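You operate a simulated robot arm through the tools that you are given. There is no shell and no other tool. Be economical: measure what you need, move in short steps, check, and stop when the job is done.

Carry out the task below with a simulated robot arm. There is one attempt and no reset: what you move stays moved.

Task
Stand the mouth brush beside the grey bracket. It goes on the side that lies toward x +0.0, y -1.0 (a direction in the base frame), with about 3 cm between them.

It is judged by the outcome, as a careful person would: the job done as asked, and still so three seconds after it is handed in. It fails if anything else is knocked over, pushed out of place, dropped, spilled or broken.

Robot
A 6-joint arm with a two-finger parallel gripper, fixed in place. Base frame: the origin is at the foot of the arm, x ahead of it, y to its left, z up; the work surface is at about z = 85. Units: cm, degrees, N and s.
With the tool pointing down near the work surface it reaches from about 24 to 64 cm from the base axis. Its first joint turns from -66.0 to 66.0 degrees. Payload 2.7 kg.
Tool frame: the origin (TCP) lies between the finger pads and is the grasp point; the fingertips stand 2.3 cm ahead of it; z points along the fingers, y is the line along which they close. Largest opening 9.4 cm; finger width 3.8, thickness 1; the body of the gripper, 5.4 by 9.6 cm, starts 3.9 cm behind the TCP.
Orientation is told as [roll, pitch, yaw] about the base's x, y, z axes, in that order, counted from this pose: with the fingers straight down and closing along the base's y, the tool's x points along the base's -x, its y along +y and its z along -z.

Tools
- The arm moves only by the tool apply_moves. Its argument "steps" is a list of rows, each an object of numbers (a shift or turn left out is 0, a gripper value left out holds the last): "tx", "ty", "tz": the shift along the base's x, y, z in units of 300 mm (1.0 is 300 mm); "ax", "ay", "az": the turn, a rotation vector about the base's x, y, z in units of 180 degrees (1.0 is 180 degrees); "grip": the closure in counts, from 0 (fully open) to 255 (shut). In form: [{"tx": .., "ty": .., "tz": .., "ax": .., "ay": .., "az": .., "grip": ..}, ...]. A call has 1 to 10 rows; each row is the pose to reach, as a shift and turn from the pose commanded when the call began. A call with a number of a shift or a turn outside -1 to 1 is refused whole. Each row takes 0.2 s and may step no farther than 5 cm and 8.6 degrees from the row before; otherwise, or with a gripper value out of range, the whole call is refused. Where a pose cannot be reached the arm comes as near as it can. A force on the tool above 40 N (or 10 N above the force at the start of the call, whichever is more), or a blocked arm, ends the call early, and 0.2 s more pass. The fingers move at their own pace (about 4.5 cm/s each) and stop on an object; they squeeze with about 29 N. The grip force told is the motor's: it shows also when the fingers shut on nothing. Time passes only in rows, and 0.2 s behind the last, so rows that repeat a pose let the fingers close. The reply holds the time, the measured pose of the TCP, the force on the tool along the base axes, the opening and the grip force, in the units named above and with some noise, and new pictures: "pictures" is both (left out), scene, wrist or none.
- Cameras (640 x 400 px; columns grow to the right, rows downward): "scene" is fixed at [7.81, -42.84, 142.99]; the picture's right is [0.76, -0.65, 0.00], its down [-0.27, -0.32, -0.91] and it looks along [0.59, 0.69, -0.42] (base axes); focal length 368 px, centre (320, 200). "wrist" rides on the gripper at [-3.9, 0, -4.4] in the tool frame; the picture's right is [0.00, -1.00, 0.00], its down [0.97, 0.00, -0.24] and it looks along [0.24, 0.00, 0.97] (tool axes); focal length 218 px, centre (320, 200).
- probe_pixels(camera, pixels): for up to 12 pixels [column, row] of the newest picture of that camera ("zoom" is the newest enlarged one), the place [x, y, z] in the base frame of the surface seen there, good to about 0.2 cm, but the place of the scene camera against the robot may be out by one fixed shift of up to 1.8 cm in any direction. No time passes.
- enlarge(camera, box): a new picture of the part [left, top, right, bottom] of that camera's present view, enlarged. No time passes.
- finish_job(): hands the job in; it is judged then, once.

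Go step by step. Measure first, check grasps and placings, and put right what went wrong. The budget is 60 turns and 120 pictures, counting those below and the enlarged ones. Unless the task says otherwise, let go and move clear before handing in, and close with one line.

The tools are called after ">>>" as a command line: name --argument value ..., lists and objects as JSON in quotes. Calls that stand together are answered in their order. apply_moves: Moves the arm, as the interface text tells. Its arguments: {"type":"object","properties":{"steps":{"type":"array","items":{"type":"object","properties":{"tx":{"type":"number"},"ty":{"type":"number"},"tz":{"type":"number"},"ax":{"type":"number"},"ay":{"type":"number"},"az":{"type":"number"},"grip":{"type":"number"}}}},"pictures":{"type":"string","enum":["both","scene","wrist","none"]}},"required":["steps"]} The other tools are called the same way: probe_pixels (camera, pixels) gives the place of the surface under pixels of a picture; enlarge (camera, box) takes an enlarged picture of a part of a camera's view; finish_job () hands the job in.

At the start:

```text
time_s: 0.0
position: [38.64, 19.88, 113.98]
ee_rot: [0.1, 0.0, 0.1]
wrist_force: [0.0, -0.7, 0.0]
finger_gap: 9.41
finger_force: 0.1
```

scene: 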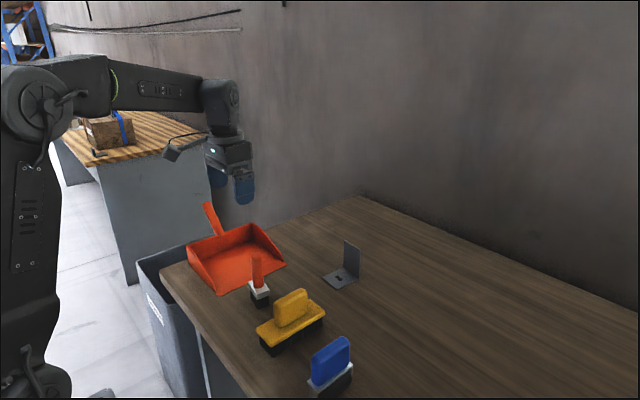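
wrist: 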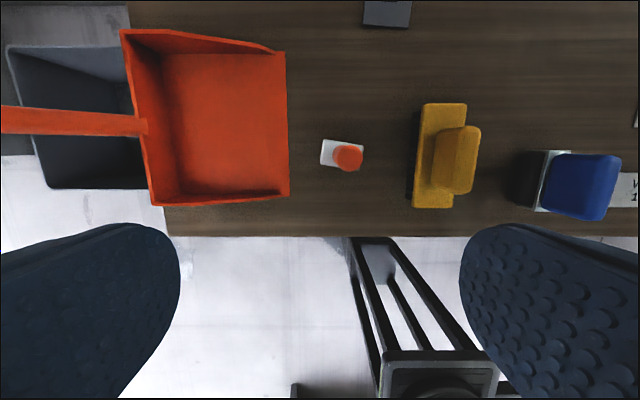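

The pictures show a dustpan, a small orange-handled brush (scene 259,283), a yellow brush (290,318), a blue brush (330,363) and the grey bracket (345,268). I'll enlarge for labels to identify the "mouth brush".

>>> enlarge --camera "scene" --box '[220, 220, 400, 400]'

>>> enlarge --camera "wrist" --box '[290, 0, 640, 240]'

```text
2.22 times, centred on (310, 310) of scene
```

zoom: 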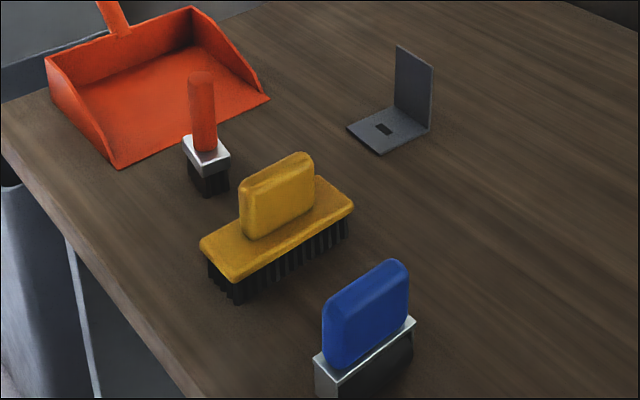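

```text
1.67 times, centred on (465, 120) of wrist
```

zoom: 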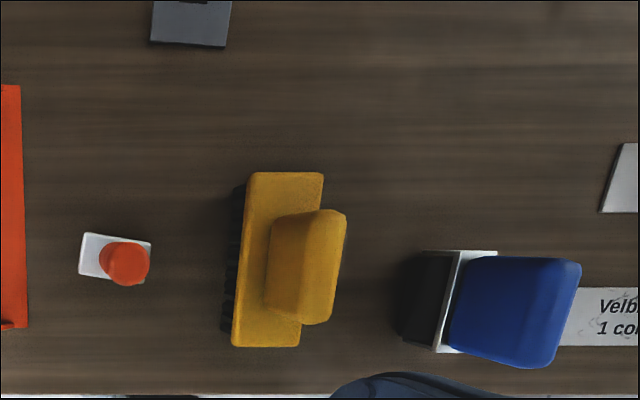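

There are cards on the table at the right (wrist 625,190, text "Velb… 1 co…"); they may say which brush is meant. I'll move the arm toward -y at height to read them.

>>> apply_moves --steps '[{"ty": -0.16}, {"ty": -0.32}, {"ty": -0.48}, {"ty": -0.64}, {"ty": -0.8}, {"ty": -0.8}]'

```text
time_s: 1.4
position: [38.69, -4.27, 114.1]
ee_rot: [0.0, -0.1, 0.1]
wrist_force: [-0.4, -0.3, 0.3]
finger_gap: 9.42
finger_force: 0.0
```

scene: 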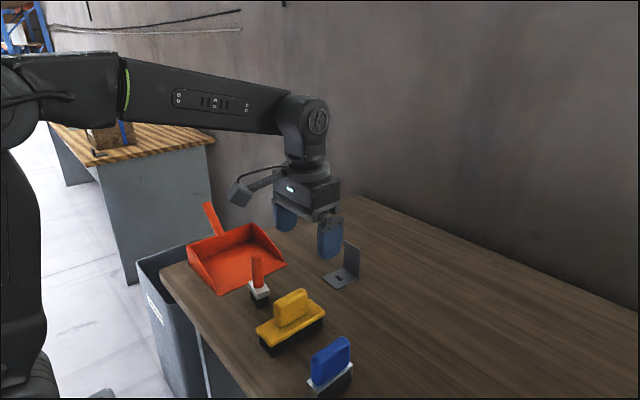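
wrist: 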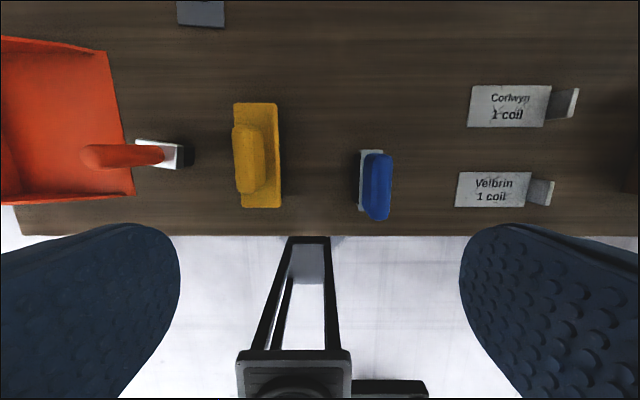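

The cards read "Corlwyn 1 coil" and "Velbrin 1 coil", which doesn't identify the brush; something more lies at the right edge (630,180). I'll look further.

>>> apply_moves --steps '[{"ty": -0.16}, {"ty": -0.32}, {"ty": -0.48}, {"ty": -0.64}, {"ty": -0.8}, {"ty": -0.8}]'

```text
time_s: 2.8
position: [38.84, -28.21, 113.88]
ee_rot: [0.0, 0.0, 0.0]
wrist_force: [0.5, 0.9, 0.1]
finger_gap: 9.41
finger_force: 0.0
```

scene: 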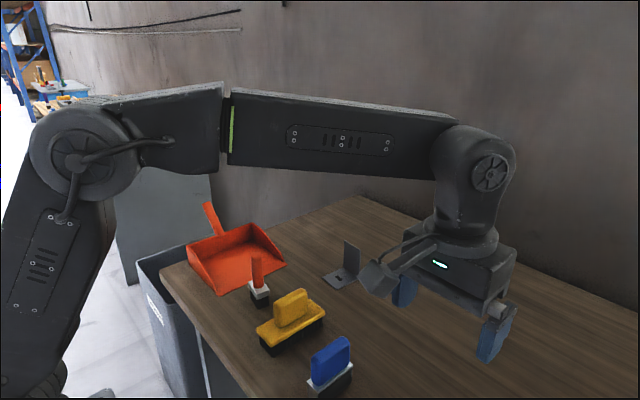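
wrist: 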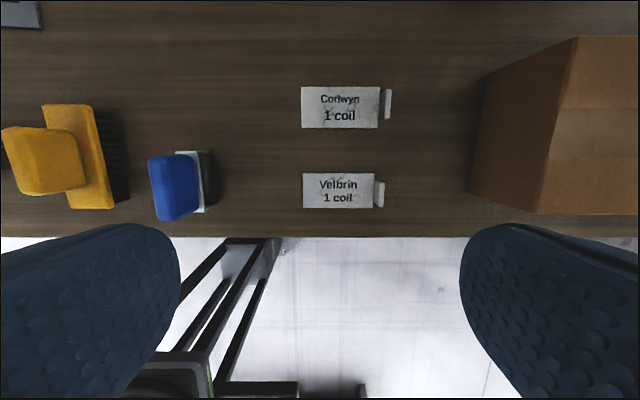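

A cardboard box stands at the right; meanwhile the scene's background shelf (45,90) shows small coloured items that may show how each brush is used. I'll enlarge there, and the box.

>>> enlarge --camera "scene" --box '[0, 50, 110, 120]'

>>> enlarge --camera "wrist" --box '[280, 60, 440, 220]'

```text
5.71 times, centred on (55, 85) of scene
```

zoom: 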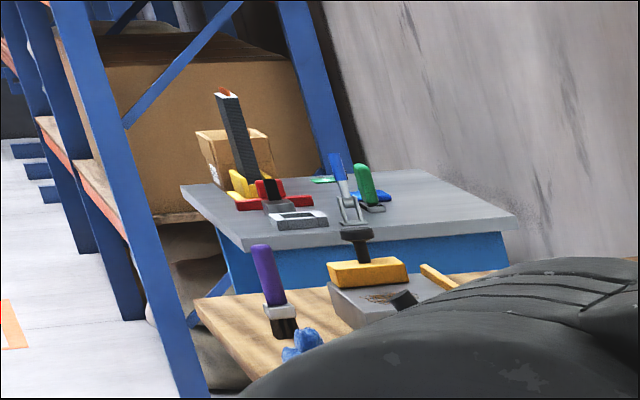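

```text
2.50 times, centred on (360, 140) of wrist
```

zoom: 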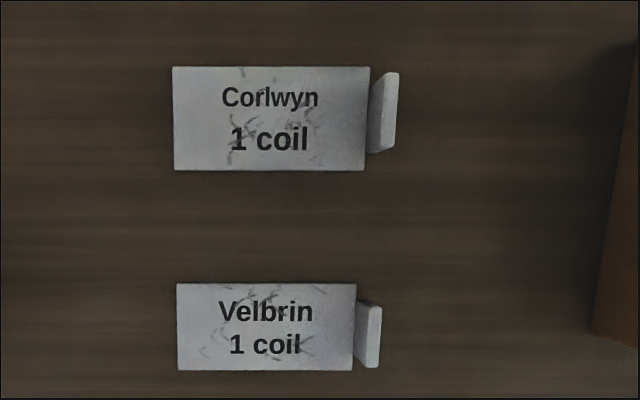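

The background bench also shows brushes, but no words. The bin has a label at scene (152,305); I'll enlarge it and the other places for any writing.

>>> enlarge --camera "scene" --box '[125, 250, 225, 350]'

>>> enlarge --camera "scene" --box '[240, 240, 370, 400]'

>>> enlarge --camera "scene" --box '[0, 0, 110, 60]'

```text
4.00 times, centred on (175, 300) of scene
```

zoom: 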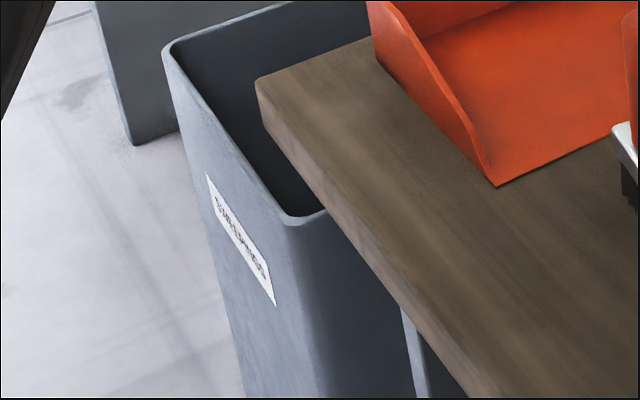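

```text
2.50 times, centred on (305, 320) of scene
```

zoom: 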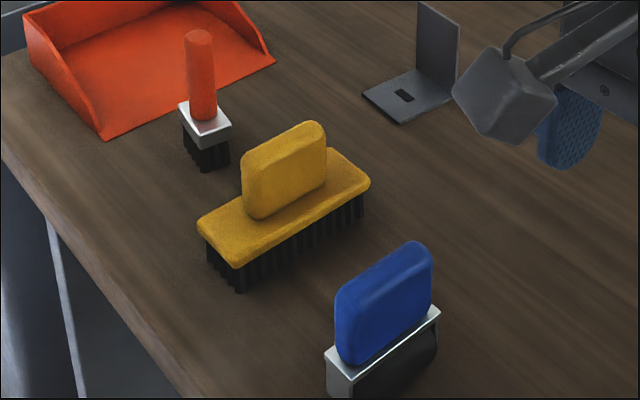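

```text
5.82 times, centred on (55, 30) of scene
```

zoom: 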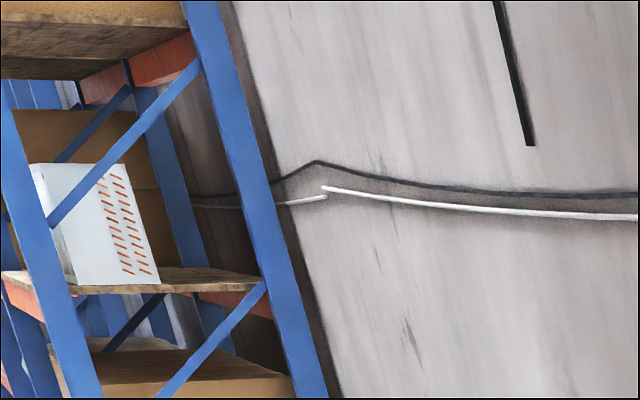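

I'll look closer at the background bench, where similar brushes appear next to workpieces.

>>> enlarge --camera "scene" --box '[30, 85, 100, 125]'

>>> enlarge --camera "scene" --box '[30, 62, 90, 98]'

```text
9.14 times, centred on (65, 105) of scene
```

zoom: 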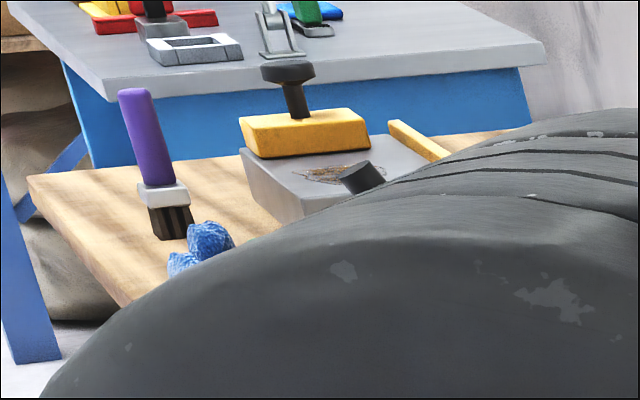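

```text
10.67 times, centred on (60, 80) of scene
```

zoom: 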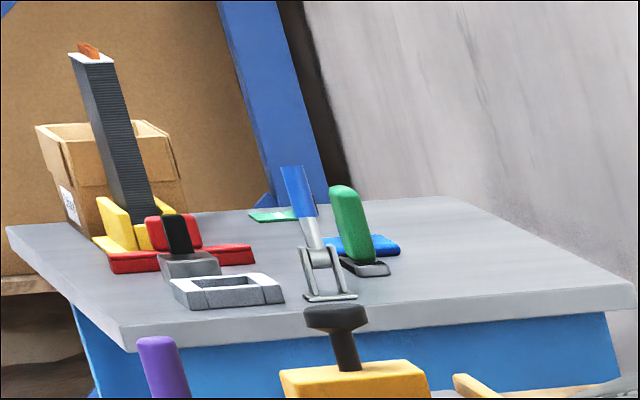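

The background benches hold clues (a frame-shaped part at zoom 225,290, a workpiece under the yellow brush) but the shoulder hides part. I'll swing the arm further clockwise at height to unmask it.

>>> apply_moves --steps '[{"tx": -0.09, "ty": -0.11, "tz": 0.05}, {"tx": -0.18, "ty": -0.22, "tz": 0.1}, {"tx": -0.27, "ty": -0.33, "tz": 0.15}, {"tx": -0.36, "ty": -0.44, "tz": 0.2}, {"tx": -0.42, "ty": -0.52, "tz": 0.25}, {"tx": -0.42, "ty": -0.52, "tz": 0.25}]'

```text
time_s: 4.2
position: [26.05, -43.79, 121.38]
ee_rot: [-0.1, 0.0, 0.1]
wrist_force: [-0.1, -0.3, -0.2]
finger_gap: 9.4
finger_force: 0.1
```

scene: 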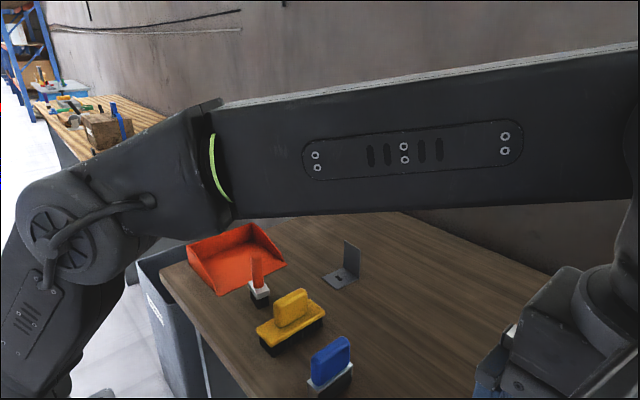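
wrist: 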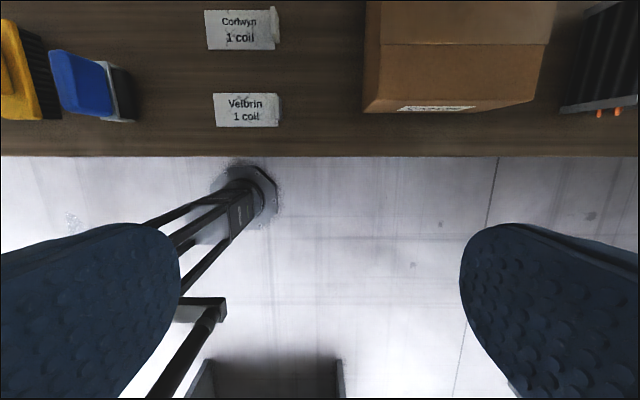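

More appears: the box has a label (wrist 435,108), a finned coil with copper stubs is at (605,60), and the background bench is now clear (scene 80,110). Enlarging these.

>>> enlarge --camera "scene" --box '[25, 55, 145, 155]'

>>> enlarge --camera "wrist" --box '[360, 0, 640, 140]'

```text
4.00 times, centred on (85, 105) of scene
```

zoom: 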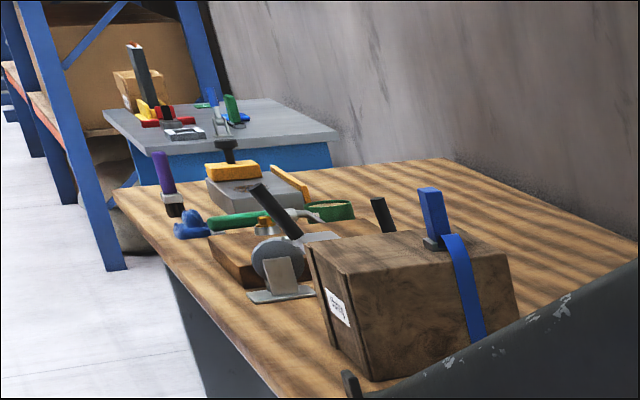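

```text
2.29 times, centred on (500, 70) of wrist
```

zoom: 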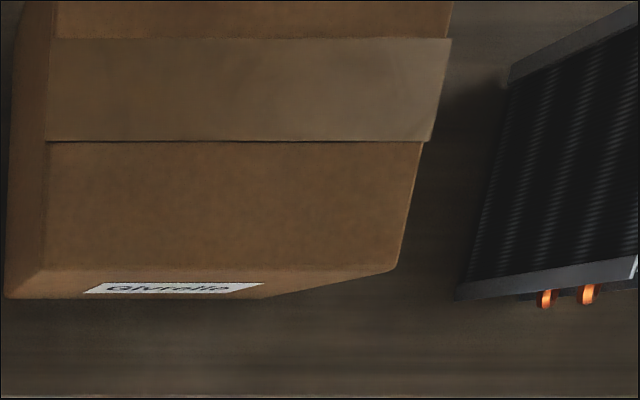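

The far bench looks like a parallel coil-cleaning station with brushes laid by parts. I'll zoom in more on it and on the front bench.

>>> enlarge --camera "scene" --box '[50, 62, 90, 92]'

>>> enlarge --camera "scene" --box '[55, 85, 125, 135]'

```text
13.33 times, centred on (70, 77) of scene
```

zoom: 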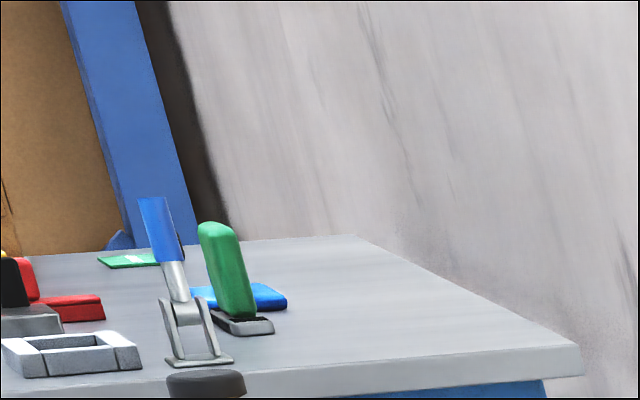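

```text
8.00 times, centred on (90, 110) of scene
```

zoom: 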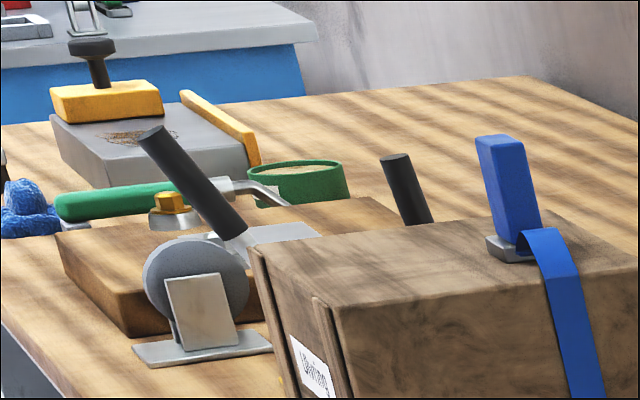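

The orange brush stands at the dustpan's open edge and is the narrow one, but I want to see the rest of the bench for a legend first. I'll tilt the camera outward to view the box's label and the far right of the bench.

>>> apply_moves --steps '[{"ay": -0.045, "ty": 0.05}, {"ay": -0.09, "ty": 0.1}, {"ay": -0.135, "ty": 0.1, "tz": 0.05}, {"ay": -0.18, "ty": 0.1, "tz": 0.1}, {"ay": -0.225, "ty": 0.1, "tz": 0.1}, {"ay": -0.27, "ty": 0.1, "tz": 0.1}, {"ay": -0.27, "ty": 0.1, "tz": 0.1}]'

```text
time_s: 5.8
position: [28.67, -39.5, 124.56]
ee_rot: [-0.1, -48.6, 0.1]
wrist_force: [-0.2, -0.1, 0.0]
finger_gap: 9.41
finger_force: 0.1
out of reach, approached as far as the arm can: row 5, 6, 7
```

scene: 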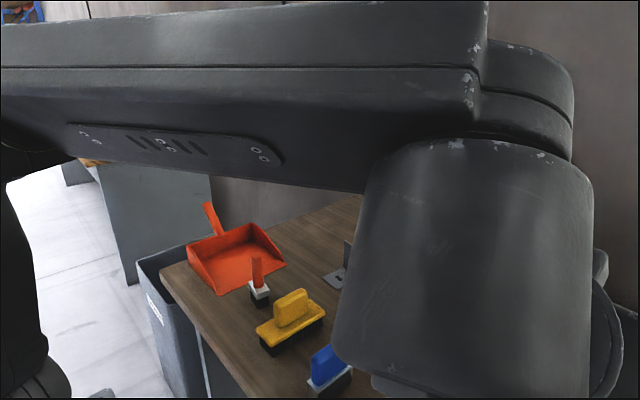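
wrist: 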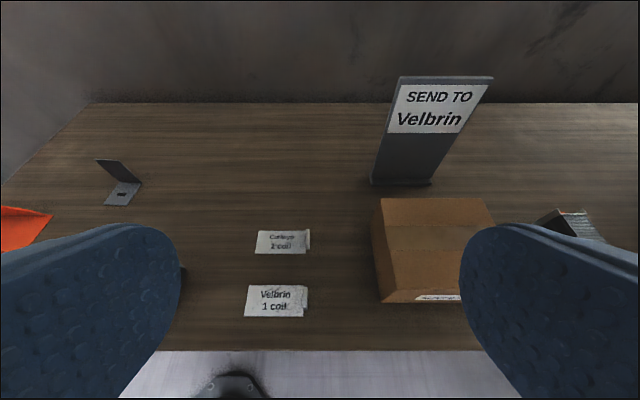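

The sign "SEND TO Velbrin" and cards concern coils, not brushes. One more look to the right end of the bench, by turning the camera toward -y.

>>> apply_moves --steps '[{"az": -0.045}, {"az": -0.09}, {"az": -0.135}, {"az": -0.18}, {"az": -0.18}]' --pictures "wrist"

```text
time_s: 7.0
position: [28.77, -39.53, 124.61]
ee_rot: [0.1, -48.5, -32.5]
wrist_force: [-0.1, -0.2, -0.1]
finger_gap: 9.4
finger_force: 0.0
```

wrist: 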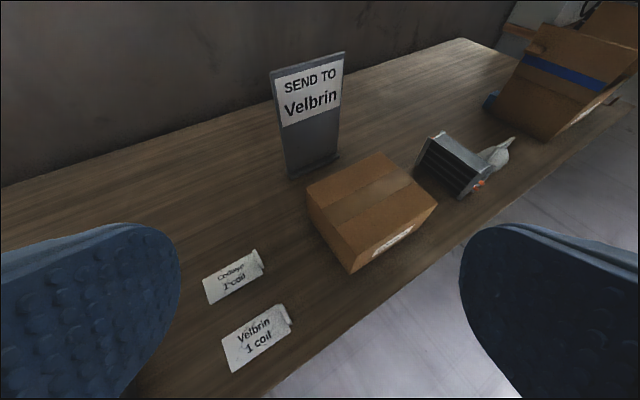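

No legend elsewhere; the brush standing at the dustpan's mouth is the slim orange one. I'll bring the tool upright again, in two stages, moving back toward it.

>>> apply_moves --steps '[{"az": 0.045}, {"az": 0.09}, {"az": 0.135}, {"az": 0.18}]' --pictures "none"

>>> apply_moves --steps '[{"ay": 0.045, "ty": 0.15}, {"ay": 0.09, "ty": 0.3}, {"ay": 0.135, "ty": 0.45}, {"ay": 0.18, "ty": 0.6}, {"ay": 0.225, "ty": 0.75}, {"ay": 0.27, "ty": 0.9}, {"ay": 0.27, "ty": 1.0}]' --pictures "none"

```text
time_s: 8.0
position: [28.72, -39.52, 124.53]
ee_rot: [-0.1, -48.4, 0.2]
wrist_force: [0.4, 0.2, -0.2]
finger_gap: 9.43
finger_force: 0.0
```

```text
time_s: 9.6
position: [28.63, -9.58, 124.57]
ee_rot: [-0.2, 0.1, -0.1]
wrist_force: [-0.7, -0.7, 0.0]
finger_gap: 9.4
finger_force: 0.1
```

Upright again at (28.6, -9.6, 124.6). Moving over the orange brush and bracket to measure.

>>> apply_moves --steps '[{"tx": 0.08, "ty": 0.13}, {"tx": 0.16, "ty": 0.26}, {"tx": 0.24, "ty": 0.39, "tz": -0.05}, {"tx": 0.32, "ty": 0.52, "tz": -0.1}, {"tx": 0.4, "ty": 0.65, "tz": -0.15}, {"tx": 0.48, "ty": 0.7, "tz": -0.2}, {"tx": 0.55, "ty": 0.7, "tz": -0.25}, {"tx": 0.55, "ty": 0.7, "tz": -0.25}]'

```text
time_s: 11.4
position: [45.26, 11.16, 117.04]
ee_rot: [0.0, 0.0, 0.1]
wrist_force: [-0.1, -0.2, -0.5]
finger_gap: 9.4
finger_force: 0.0
```

scene: 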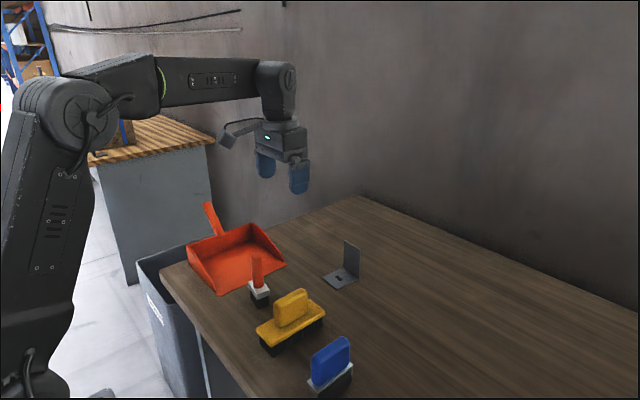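
wrist: 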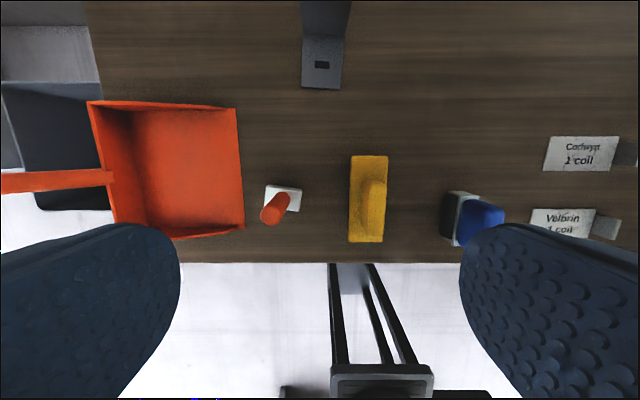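

The dustpan's open edge is at column 243 with the orange brush at (275,205) right before it. Probing brush, bracket and neighbours.

>>> enlarge --camera "wrist" --box '[230, 0, 400, 250]'

>>> probe_pixels --camera "wrist" --pixels '[[270, 214], [285, 197], [268, 188], [299, 190], [297, 209], [303, 87], [340, 88], [322, 76], [304, 40], [345, 40], [242, 165], [352, 200]]'

>>> probe_pixels --camera "scene" --pixels '[[257, 260], [257, 276], [260, 290], [345, 246], [352, 265], [340, 278], [325, 279], [259, 302], [250, 289], [270, 289]]'

```text
1.60 times, centred on (315, 125) of wrist
```

zoom: 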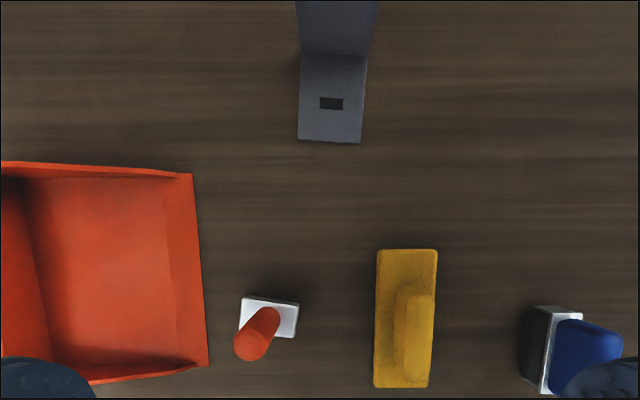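

```text
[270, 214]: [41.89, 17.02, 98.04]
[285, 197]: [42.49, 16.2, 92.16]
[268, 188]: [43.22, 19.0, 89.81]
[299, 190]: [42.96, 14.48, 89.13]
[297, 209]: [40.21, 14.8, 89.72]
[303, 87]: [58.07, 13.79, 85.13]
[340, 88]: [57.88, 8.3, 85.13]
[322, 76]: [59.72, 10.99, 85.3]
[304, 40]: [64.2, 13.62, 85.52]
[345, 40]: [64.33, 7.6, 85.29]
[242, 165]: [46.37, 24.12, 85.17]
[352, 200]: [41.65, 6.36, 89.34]
```

```text
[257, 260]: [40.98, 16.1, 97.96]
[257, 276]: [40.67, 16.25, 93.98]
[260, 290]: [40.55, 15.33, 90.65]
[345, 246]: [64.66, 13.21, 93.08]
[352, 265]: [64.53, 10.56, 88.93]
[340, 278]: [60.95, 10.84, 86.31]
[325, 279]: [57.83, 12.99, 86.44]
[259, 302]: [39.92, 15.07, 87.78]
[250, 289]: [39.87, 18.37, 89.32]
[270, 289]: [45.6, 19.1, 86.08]
```

The orange handle's top is at about (41.9, 17.0, 98.2), base plate x 40.2–43.2, y 14.5–19; the bracket's -y edge is at y≈8, x 58–64.5. I'll move above the handle with tips just clear.

>>> apply_moves --steps '[{"tx": -0.055, "ty": 0.095, "tz": -0.1}, {"tx": -0.115, "ty": 0.19, "tz": -0.2}, {"tx": -0.115, "ty": 0.19, "tz": -0.33}, {"tx": -0.115, "ty": 0.19, "tz": -0.45}, {"tx": -0.115, "ty": 0.19, "tz": -0.45}]'

```text
time_s: 12.6
position: [41.57, 16.82, 103.51]
ee_rot: [0.0, -0.1, 0.0]
wrist_force: [-0.7, -0.4, 0.0]
finger_gap: 9.41
finger_force: 0.0
```

scene: 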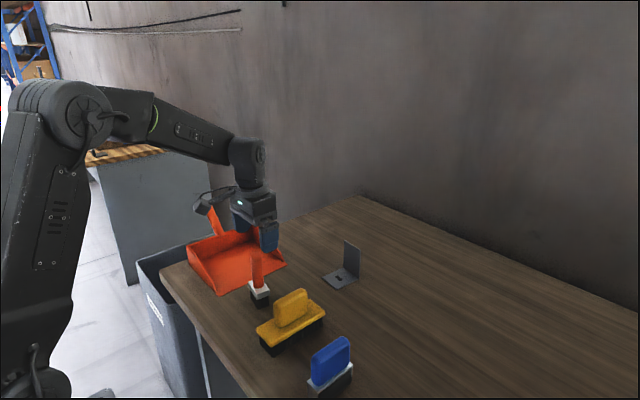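
wrist: 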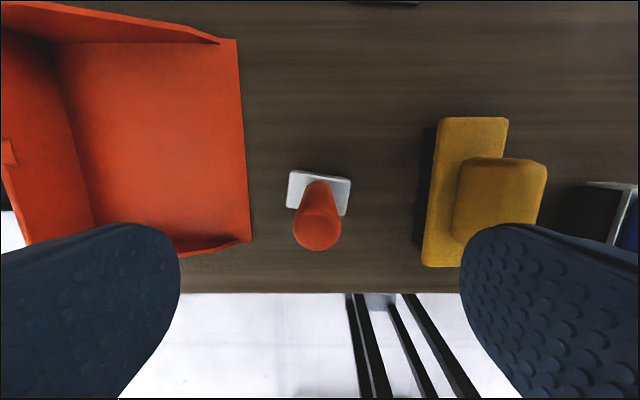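

The handle is centred between fingers (317,232). I'll check heights of the dustpan corner (225,243) and yellow handle (500,165) against the open fingers, and the handle top.

>>> probe_pixels --camera "wrist" --pixels '[[317, 235], [303, 232], [333, 232], [317, 244], [317, 190], [240, 240], [190, 240], [200, 35], [440, 190], [470, 180], [291, 190], [347, 195]]'

```text
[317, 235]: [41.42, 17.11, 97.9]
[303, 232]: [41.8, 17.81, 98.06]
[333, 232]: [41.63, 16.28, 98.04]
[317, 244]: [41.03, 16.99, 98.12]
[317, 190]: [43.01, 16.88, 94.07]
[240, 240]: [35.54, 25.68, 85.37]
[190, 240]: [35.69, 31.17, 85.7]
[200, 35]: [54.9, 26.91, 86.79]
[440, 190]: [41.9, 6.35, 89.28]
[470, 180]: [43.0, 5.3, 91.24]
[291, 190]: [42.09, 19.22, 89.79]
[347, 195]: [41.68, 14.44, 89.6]
```

Clear on both sides; handle axis ≈ (41.8, 17.0). Descend to z≈95.2 and close.

>>> apply_moves --steps '[{"tx": 0.007, "ty": 0.005, "tz": -0.14}, {"tx": 0.007, "ty": 0.005, "tz": -0.277}, {"tx": 0.007, "ty": 0.005, "tz": -0.277, "grip": 255}, {"tx": 0.007, "ty": 0.005, "tz": -0.277, "grip": 255}, {"tx": 0.007, "ty": 0.005, "tz": -0.277, "grip": 255}, {"tx": 0.007, "ty": 0.005, "tz": -0.277, "grip": 255}, {"tx": 0.007, "ty": 0.005, "tz": -0.277, "grip": 255}, {"tx": 0.007, "ty": 0.005, "tz": -0.277, "grip": 255}]'

```text
time_s: 14.4
position: [41.93, 16.88, 95.24]
ee_rot: [0.0, 0.0, 0.0]
wrist_force: [0.0, -1.4, 0.4]
finger_gap: 2.4
finger_force: 29.2
```

scene: 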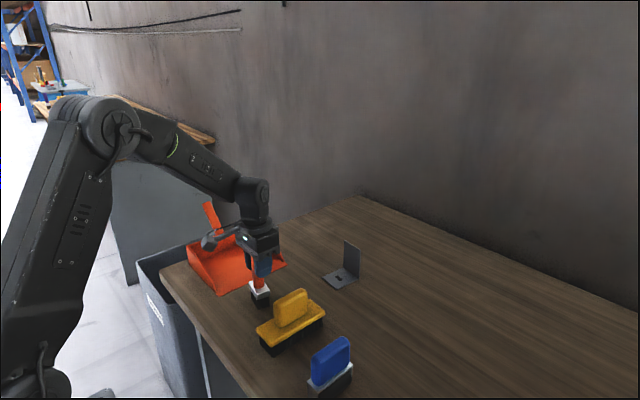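
wrist: 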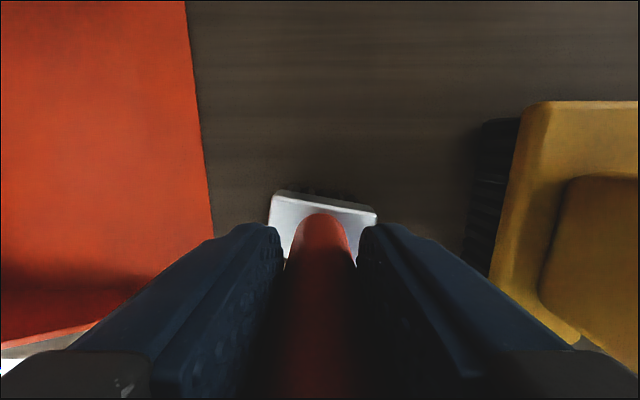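

Gripped firmly (gap 2.4, 29 N). Lift 11 cm and carry toward (61, 2.6), above all other items.

>>> apply_moves --steps '[{"tz": 0.1}, {"tz": 0.23}, {"tz": 0.367}, {"tx": 0.12, "ty": -0.09, "tz": 0.367}, {"tx": 0.25, "ty": -0.18, "tz": 0.367}, {"tx": 0.38, "ty": -0.28, "tz": 0.367}, {"tx": 0.51, "ty": -0.38, "tz": 0.367}, {"tx": 0.637, "ty": -0.477, "tz": 0.367}, {"tx": 0.637, "ty": -0.477, "tz": 0.367}]'

```text
time_s: 16.4
position: [60.89, 2.95, 106.54]
ee_rot: [0.1, 0.0, 0.1]
wrist_force: [0.3, -0.1, -1.4]
finger_gap: 2.29
finger_force: 29.0
```

scene: 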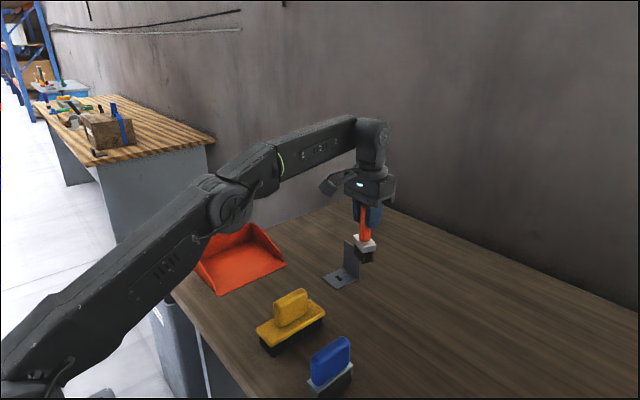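
wrist: 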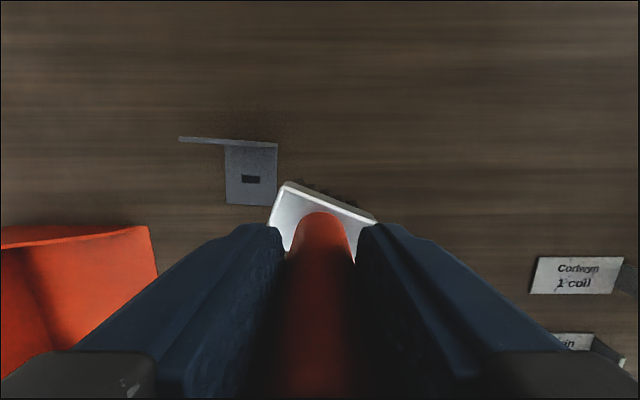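

The brush has turned a bit in the grip (plate edge from (286,183) to (376,217)). Probing it and the bracket.

>>> probe_pixels --camera "wrist" --pixels '[[287, 187], [373, 218], [276, 222], [330, 202], [277, 204], [228, 202], [276, 175], [277, 146], [185, 139], [272, 143], [320, 218]]'

>>> enlarge --camera "scene" --box '[300, 160, 420, 300]'

```text
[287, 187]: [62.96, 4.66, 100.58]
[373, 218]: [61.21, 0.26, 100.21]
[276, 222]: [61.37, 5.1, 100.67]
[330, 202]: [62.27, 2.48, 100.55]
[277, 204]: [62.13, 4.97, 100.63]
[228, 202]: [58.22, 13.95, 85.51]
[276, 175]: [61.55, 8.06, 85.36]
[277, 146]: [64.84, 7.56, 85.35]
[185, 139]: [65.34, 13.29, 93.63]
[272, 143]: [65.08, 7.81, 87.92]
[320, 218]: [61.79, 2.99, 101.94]
```

```text
2.86 times, centred on (360, 230) of scene
```

zoom: 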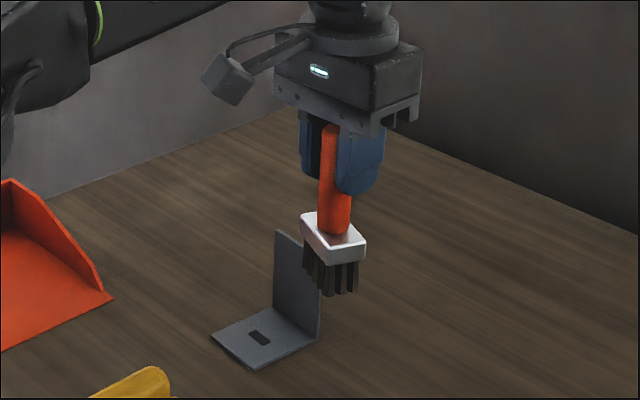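

Bracket -y edge is at y≈8.1; brush centre ≈ TCP. I'll turn it +15° to square it with the bracket, shift to y≈2.7 and lower to just above the surface.

>>> apply_moves --steps '[{"az": 0.042, "ty": -0.008}, {"az": 0.083, "ty": -0.008, "tz": -0.05}, {"az": 0.083, "ty": -0.008, "tz": -0.18}, {"az": 0.083, "ty": -0.008, "tz": -0.27}, {"az": 0.083, "ty": -0.008, "tz": -0.32}, {"az": 0.083, "ty": -0.008, "tz": -0.335}, {"az": 0.083, "ty": -0.008, "tz": -0.335}]'

```text
time_s: 18.0
position: [61.0, 2.79, 96.15]
ee_rot: [0.0, 0.0, 15.0]
wrist_force: [0.6, 0.0, -1.7]
finger_gap: 2.29
finger_force: 29.1
```

scene: 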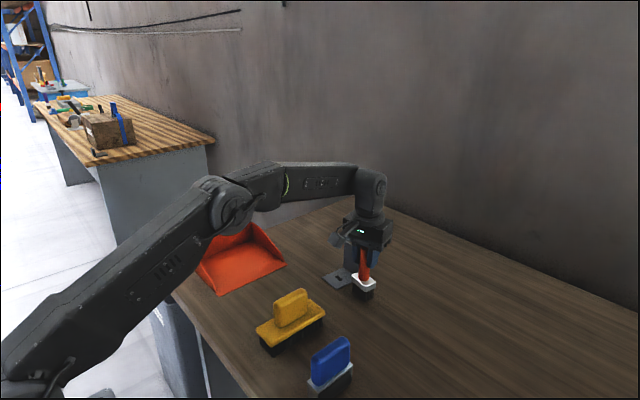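
wrist: 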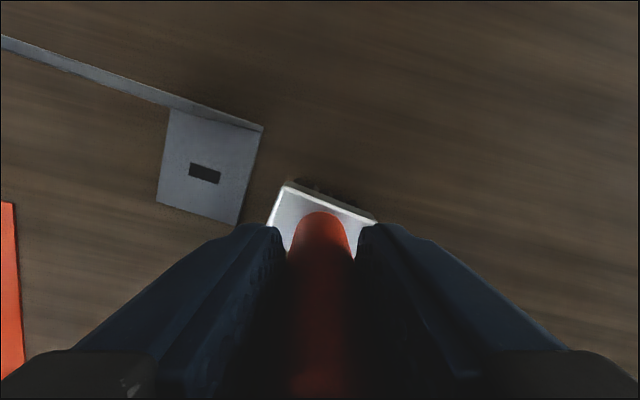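

Nearly down (TCP z 96.15), squared with the bracket. Probe the gap and the brush height.

>>> probe_pixels --camera "wrist" --pixels '[[288, 187], [272, 222], [371, 217], [330, 202], [259, 140], [240, 215], [250, 178]]'

>>> enlarge --camera "scene" --box '[310, 220, 410, 310]'

```text
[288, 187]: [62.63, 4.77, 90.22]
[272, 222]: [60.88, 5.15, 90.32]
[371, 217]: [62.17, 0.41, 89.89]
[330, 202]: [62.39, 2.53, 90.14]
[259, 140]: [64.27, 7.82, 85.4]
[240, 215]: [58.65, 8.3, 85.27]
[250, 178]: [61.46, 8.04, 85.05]
```

```text
4.44 times, centred on (360, 265) of scene
```

zoom: 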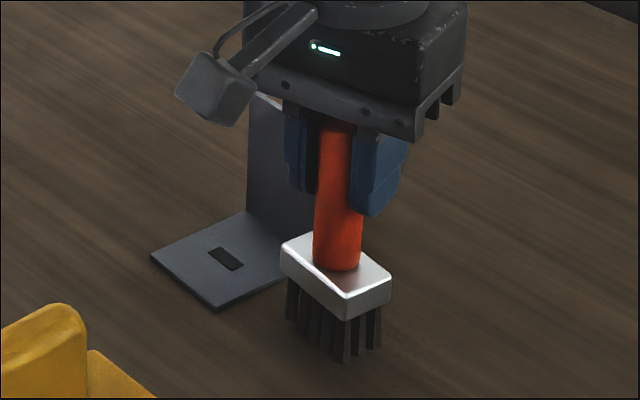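

Gap ≈ 3 cm; plate about 0.4 cm above its resting height. Lowering in small steps.

>>> apply_moves --steps '[{"tz": -0.007}, {"tz": -0.012}, {"tz": -0.012}]' --pictures "none"

```text
time_s: 18.8
position: [60.95, 2.61, 95.75]
ee_rot: [0.1, 0.0, 14.9]
wrist_force: [-0.1, 0.4, -1.0]
finger_gap: 2.29
finger_force: 29.0
```

>>> apply_moves --steps '[{"tz": -0.004}, {"tz": -0.008}, {"tz": -0.008}]' --pictures "wrist"

```text
time_s: 19.6
position: [60.99, 2.76, 95.65]
ee_rot: [0.0, 0.0, 14.9]
wrist_force: [0.8, -0.3, -0.8]
finger_gap: 2.29
finger_force: 29.3
```

wrist: 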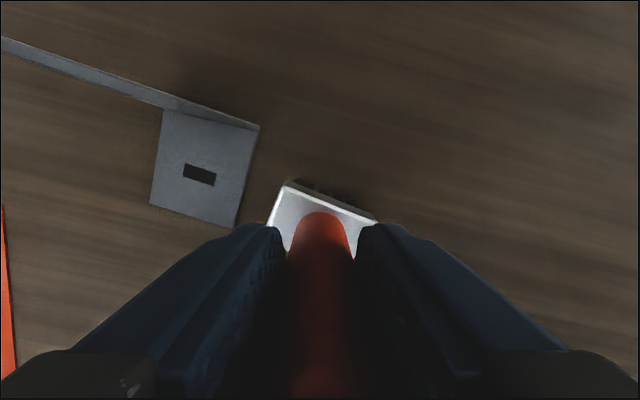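

>>> probe_pixels --camera "wrist" --pixels '[[288, 187], [272, 222], [371, 217], [330, 202], [310, 195], [350, 209]]'

>>> apply_moves --steps '[{"tz": -0.004}, {"tz": -0.008}, {"tz": -0.008}]' --pictures "scene"

```text
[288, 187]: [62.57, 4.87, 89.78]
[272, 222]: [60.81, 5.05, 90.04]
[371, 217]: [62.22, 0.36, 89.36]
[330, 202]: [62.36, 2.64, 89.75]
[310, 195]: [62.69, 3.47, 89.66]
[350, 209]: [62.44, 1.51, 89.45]
```

```text
time_s: 20.4
position: [61.08, 2.75, 95.38]
ee_rot: [0.0, 0.0, 14.9]
wrist_force: [-0.8, 0.1, 1.8]
finger_gap: 2.28
finger_force: 29.7
```

scene: 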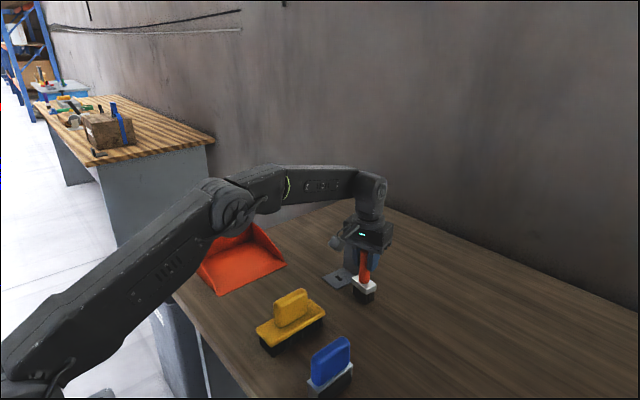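

The force turned upward (+1.8 N): touching. A touch lower, then open gently.

>>> apply_moves --steps '[{"tz": -0.003}, {"tz": -0.005}, {"tz": -0.005}]' --pictures "wrist"

```text
time_s: 21.2
position: [61.18, 2.62, 95.37]
ee_rot: [0.0, -0.2, 15.0]
wrist_force: [-4.6, 0.2, 15.1]
finger_gap: 2.29
finger_force: 29.1
```

wrist: 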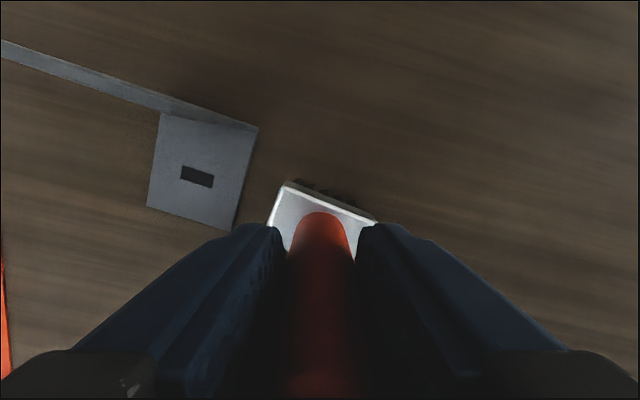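

Firm contact (15 N). Ease up 1 mm and open a little first.

>>> apply_moves --steps '[{"tz": 0.004}, {"tz": 0.004, "grip": 180}, {"tz": 0.004, "grip": 165}, {"tz": 0.004, "grip": 140}, {"tz": 0.004, "grip": 120}, {"tz": 0.004, "grip": 120}]'

```text
time_s: 22.6
position: [61.2, 2.54, 95.33]
ee_rot: [0.0, 0.1, 14.9]
wrist_force: [-0.1, -0.5, 0.4]
finger_gap: 4.97
finger_force: 0.0
```

scene: 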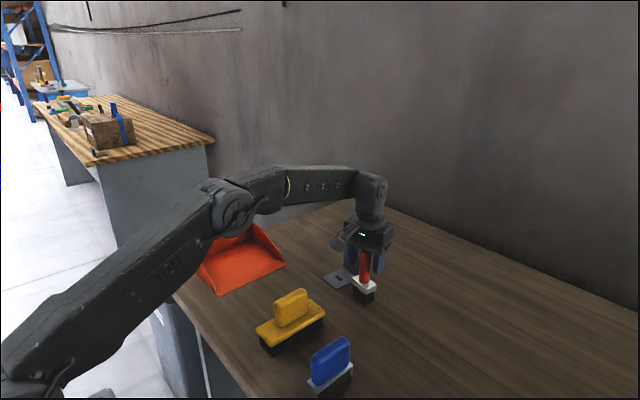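
wrist: 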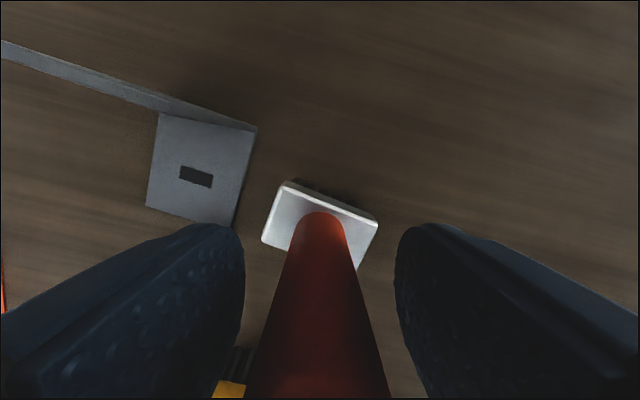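

The brush stands free between the open fingers. Rising straight up, then checking.

>>> apply_moves --steps '[{"tz": 0.1}, {"tz": 0.25}, {"tz": 0.4}, {"tz": 0.45, "tx": -0.1}, {"tz": 0.5, "tx": -0.25}, {"tz": 0.5, "tx": -0.35}, {"tz": 0.5, "tx": -0.35}]'

```text
time_s: 24.2
position: [50.47, 2.78, 110.39]
ee_rot: [-0.1, 0.0, 14.9]
wrist_force: [-0.1, 0.5, 0.0]
finger_gap: 5.0
finger_force: 0.2
```

scene: 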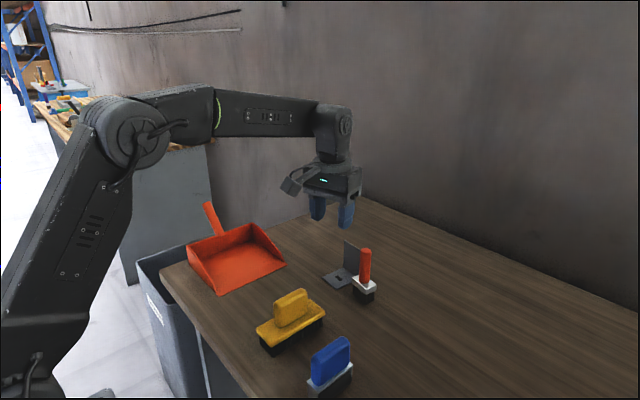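
wrist: 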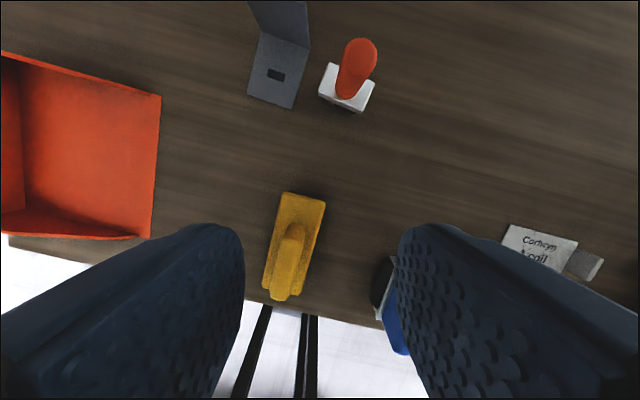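

>>> probe_pixels --camera "wrist" --pixels '[[321, 94], [331, 65], [358, 109], [373, 84], [293, 104], [306, 55], [302, 75], [360, 48]]'

```text
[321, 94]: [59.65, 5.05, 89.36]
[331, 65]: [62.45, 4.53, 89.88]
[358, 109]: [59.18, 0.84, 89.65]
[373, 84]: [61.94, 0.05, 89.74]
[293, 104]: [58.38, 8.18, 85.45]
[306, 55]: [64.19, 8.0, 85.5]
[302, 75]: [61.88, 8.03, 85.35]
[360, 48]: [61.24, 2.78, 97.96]
```

The brush stands upright and level (plate corners z about 89.4–89.9). Its near edge is at y≈5.0 and the bracket's edge at y≈8.1, so the gap is about 3 cm, and nothing else moved. Handing in.

>>> finish_job

```text
The job is handed in.
```

I stood the slim orange brush upright on the bracket's -y side, about 3 cm away, and moved the arm clear. Nothing on the bench was labelled "mouth brush"; I took it to mean this one because it stood at the dustpan's mouth.
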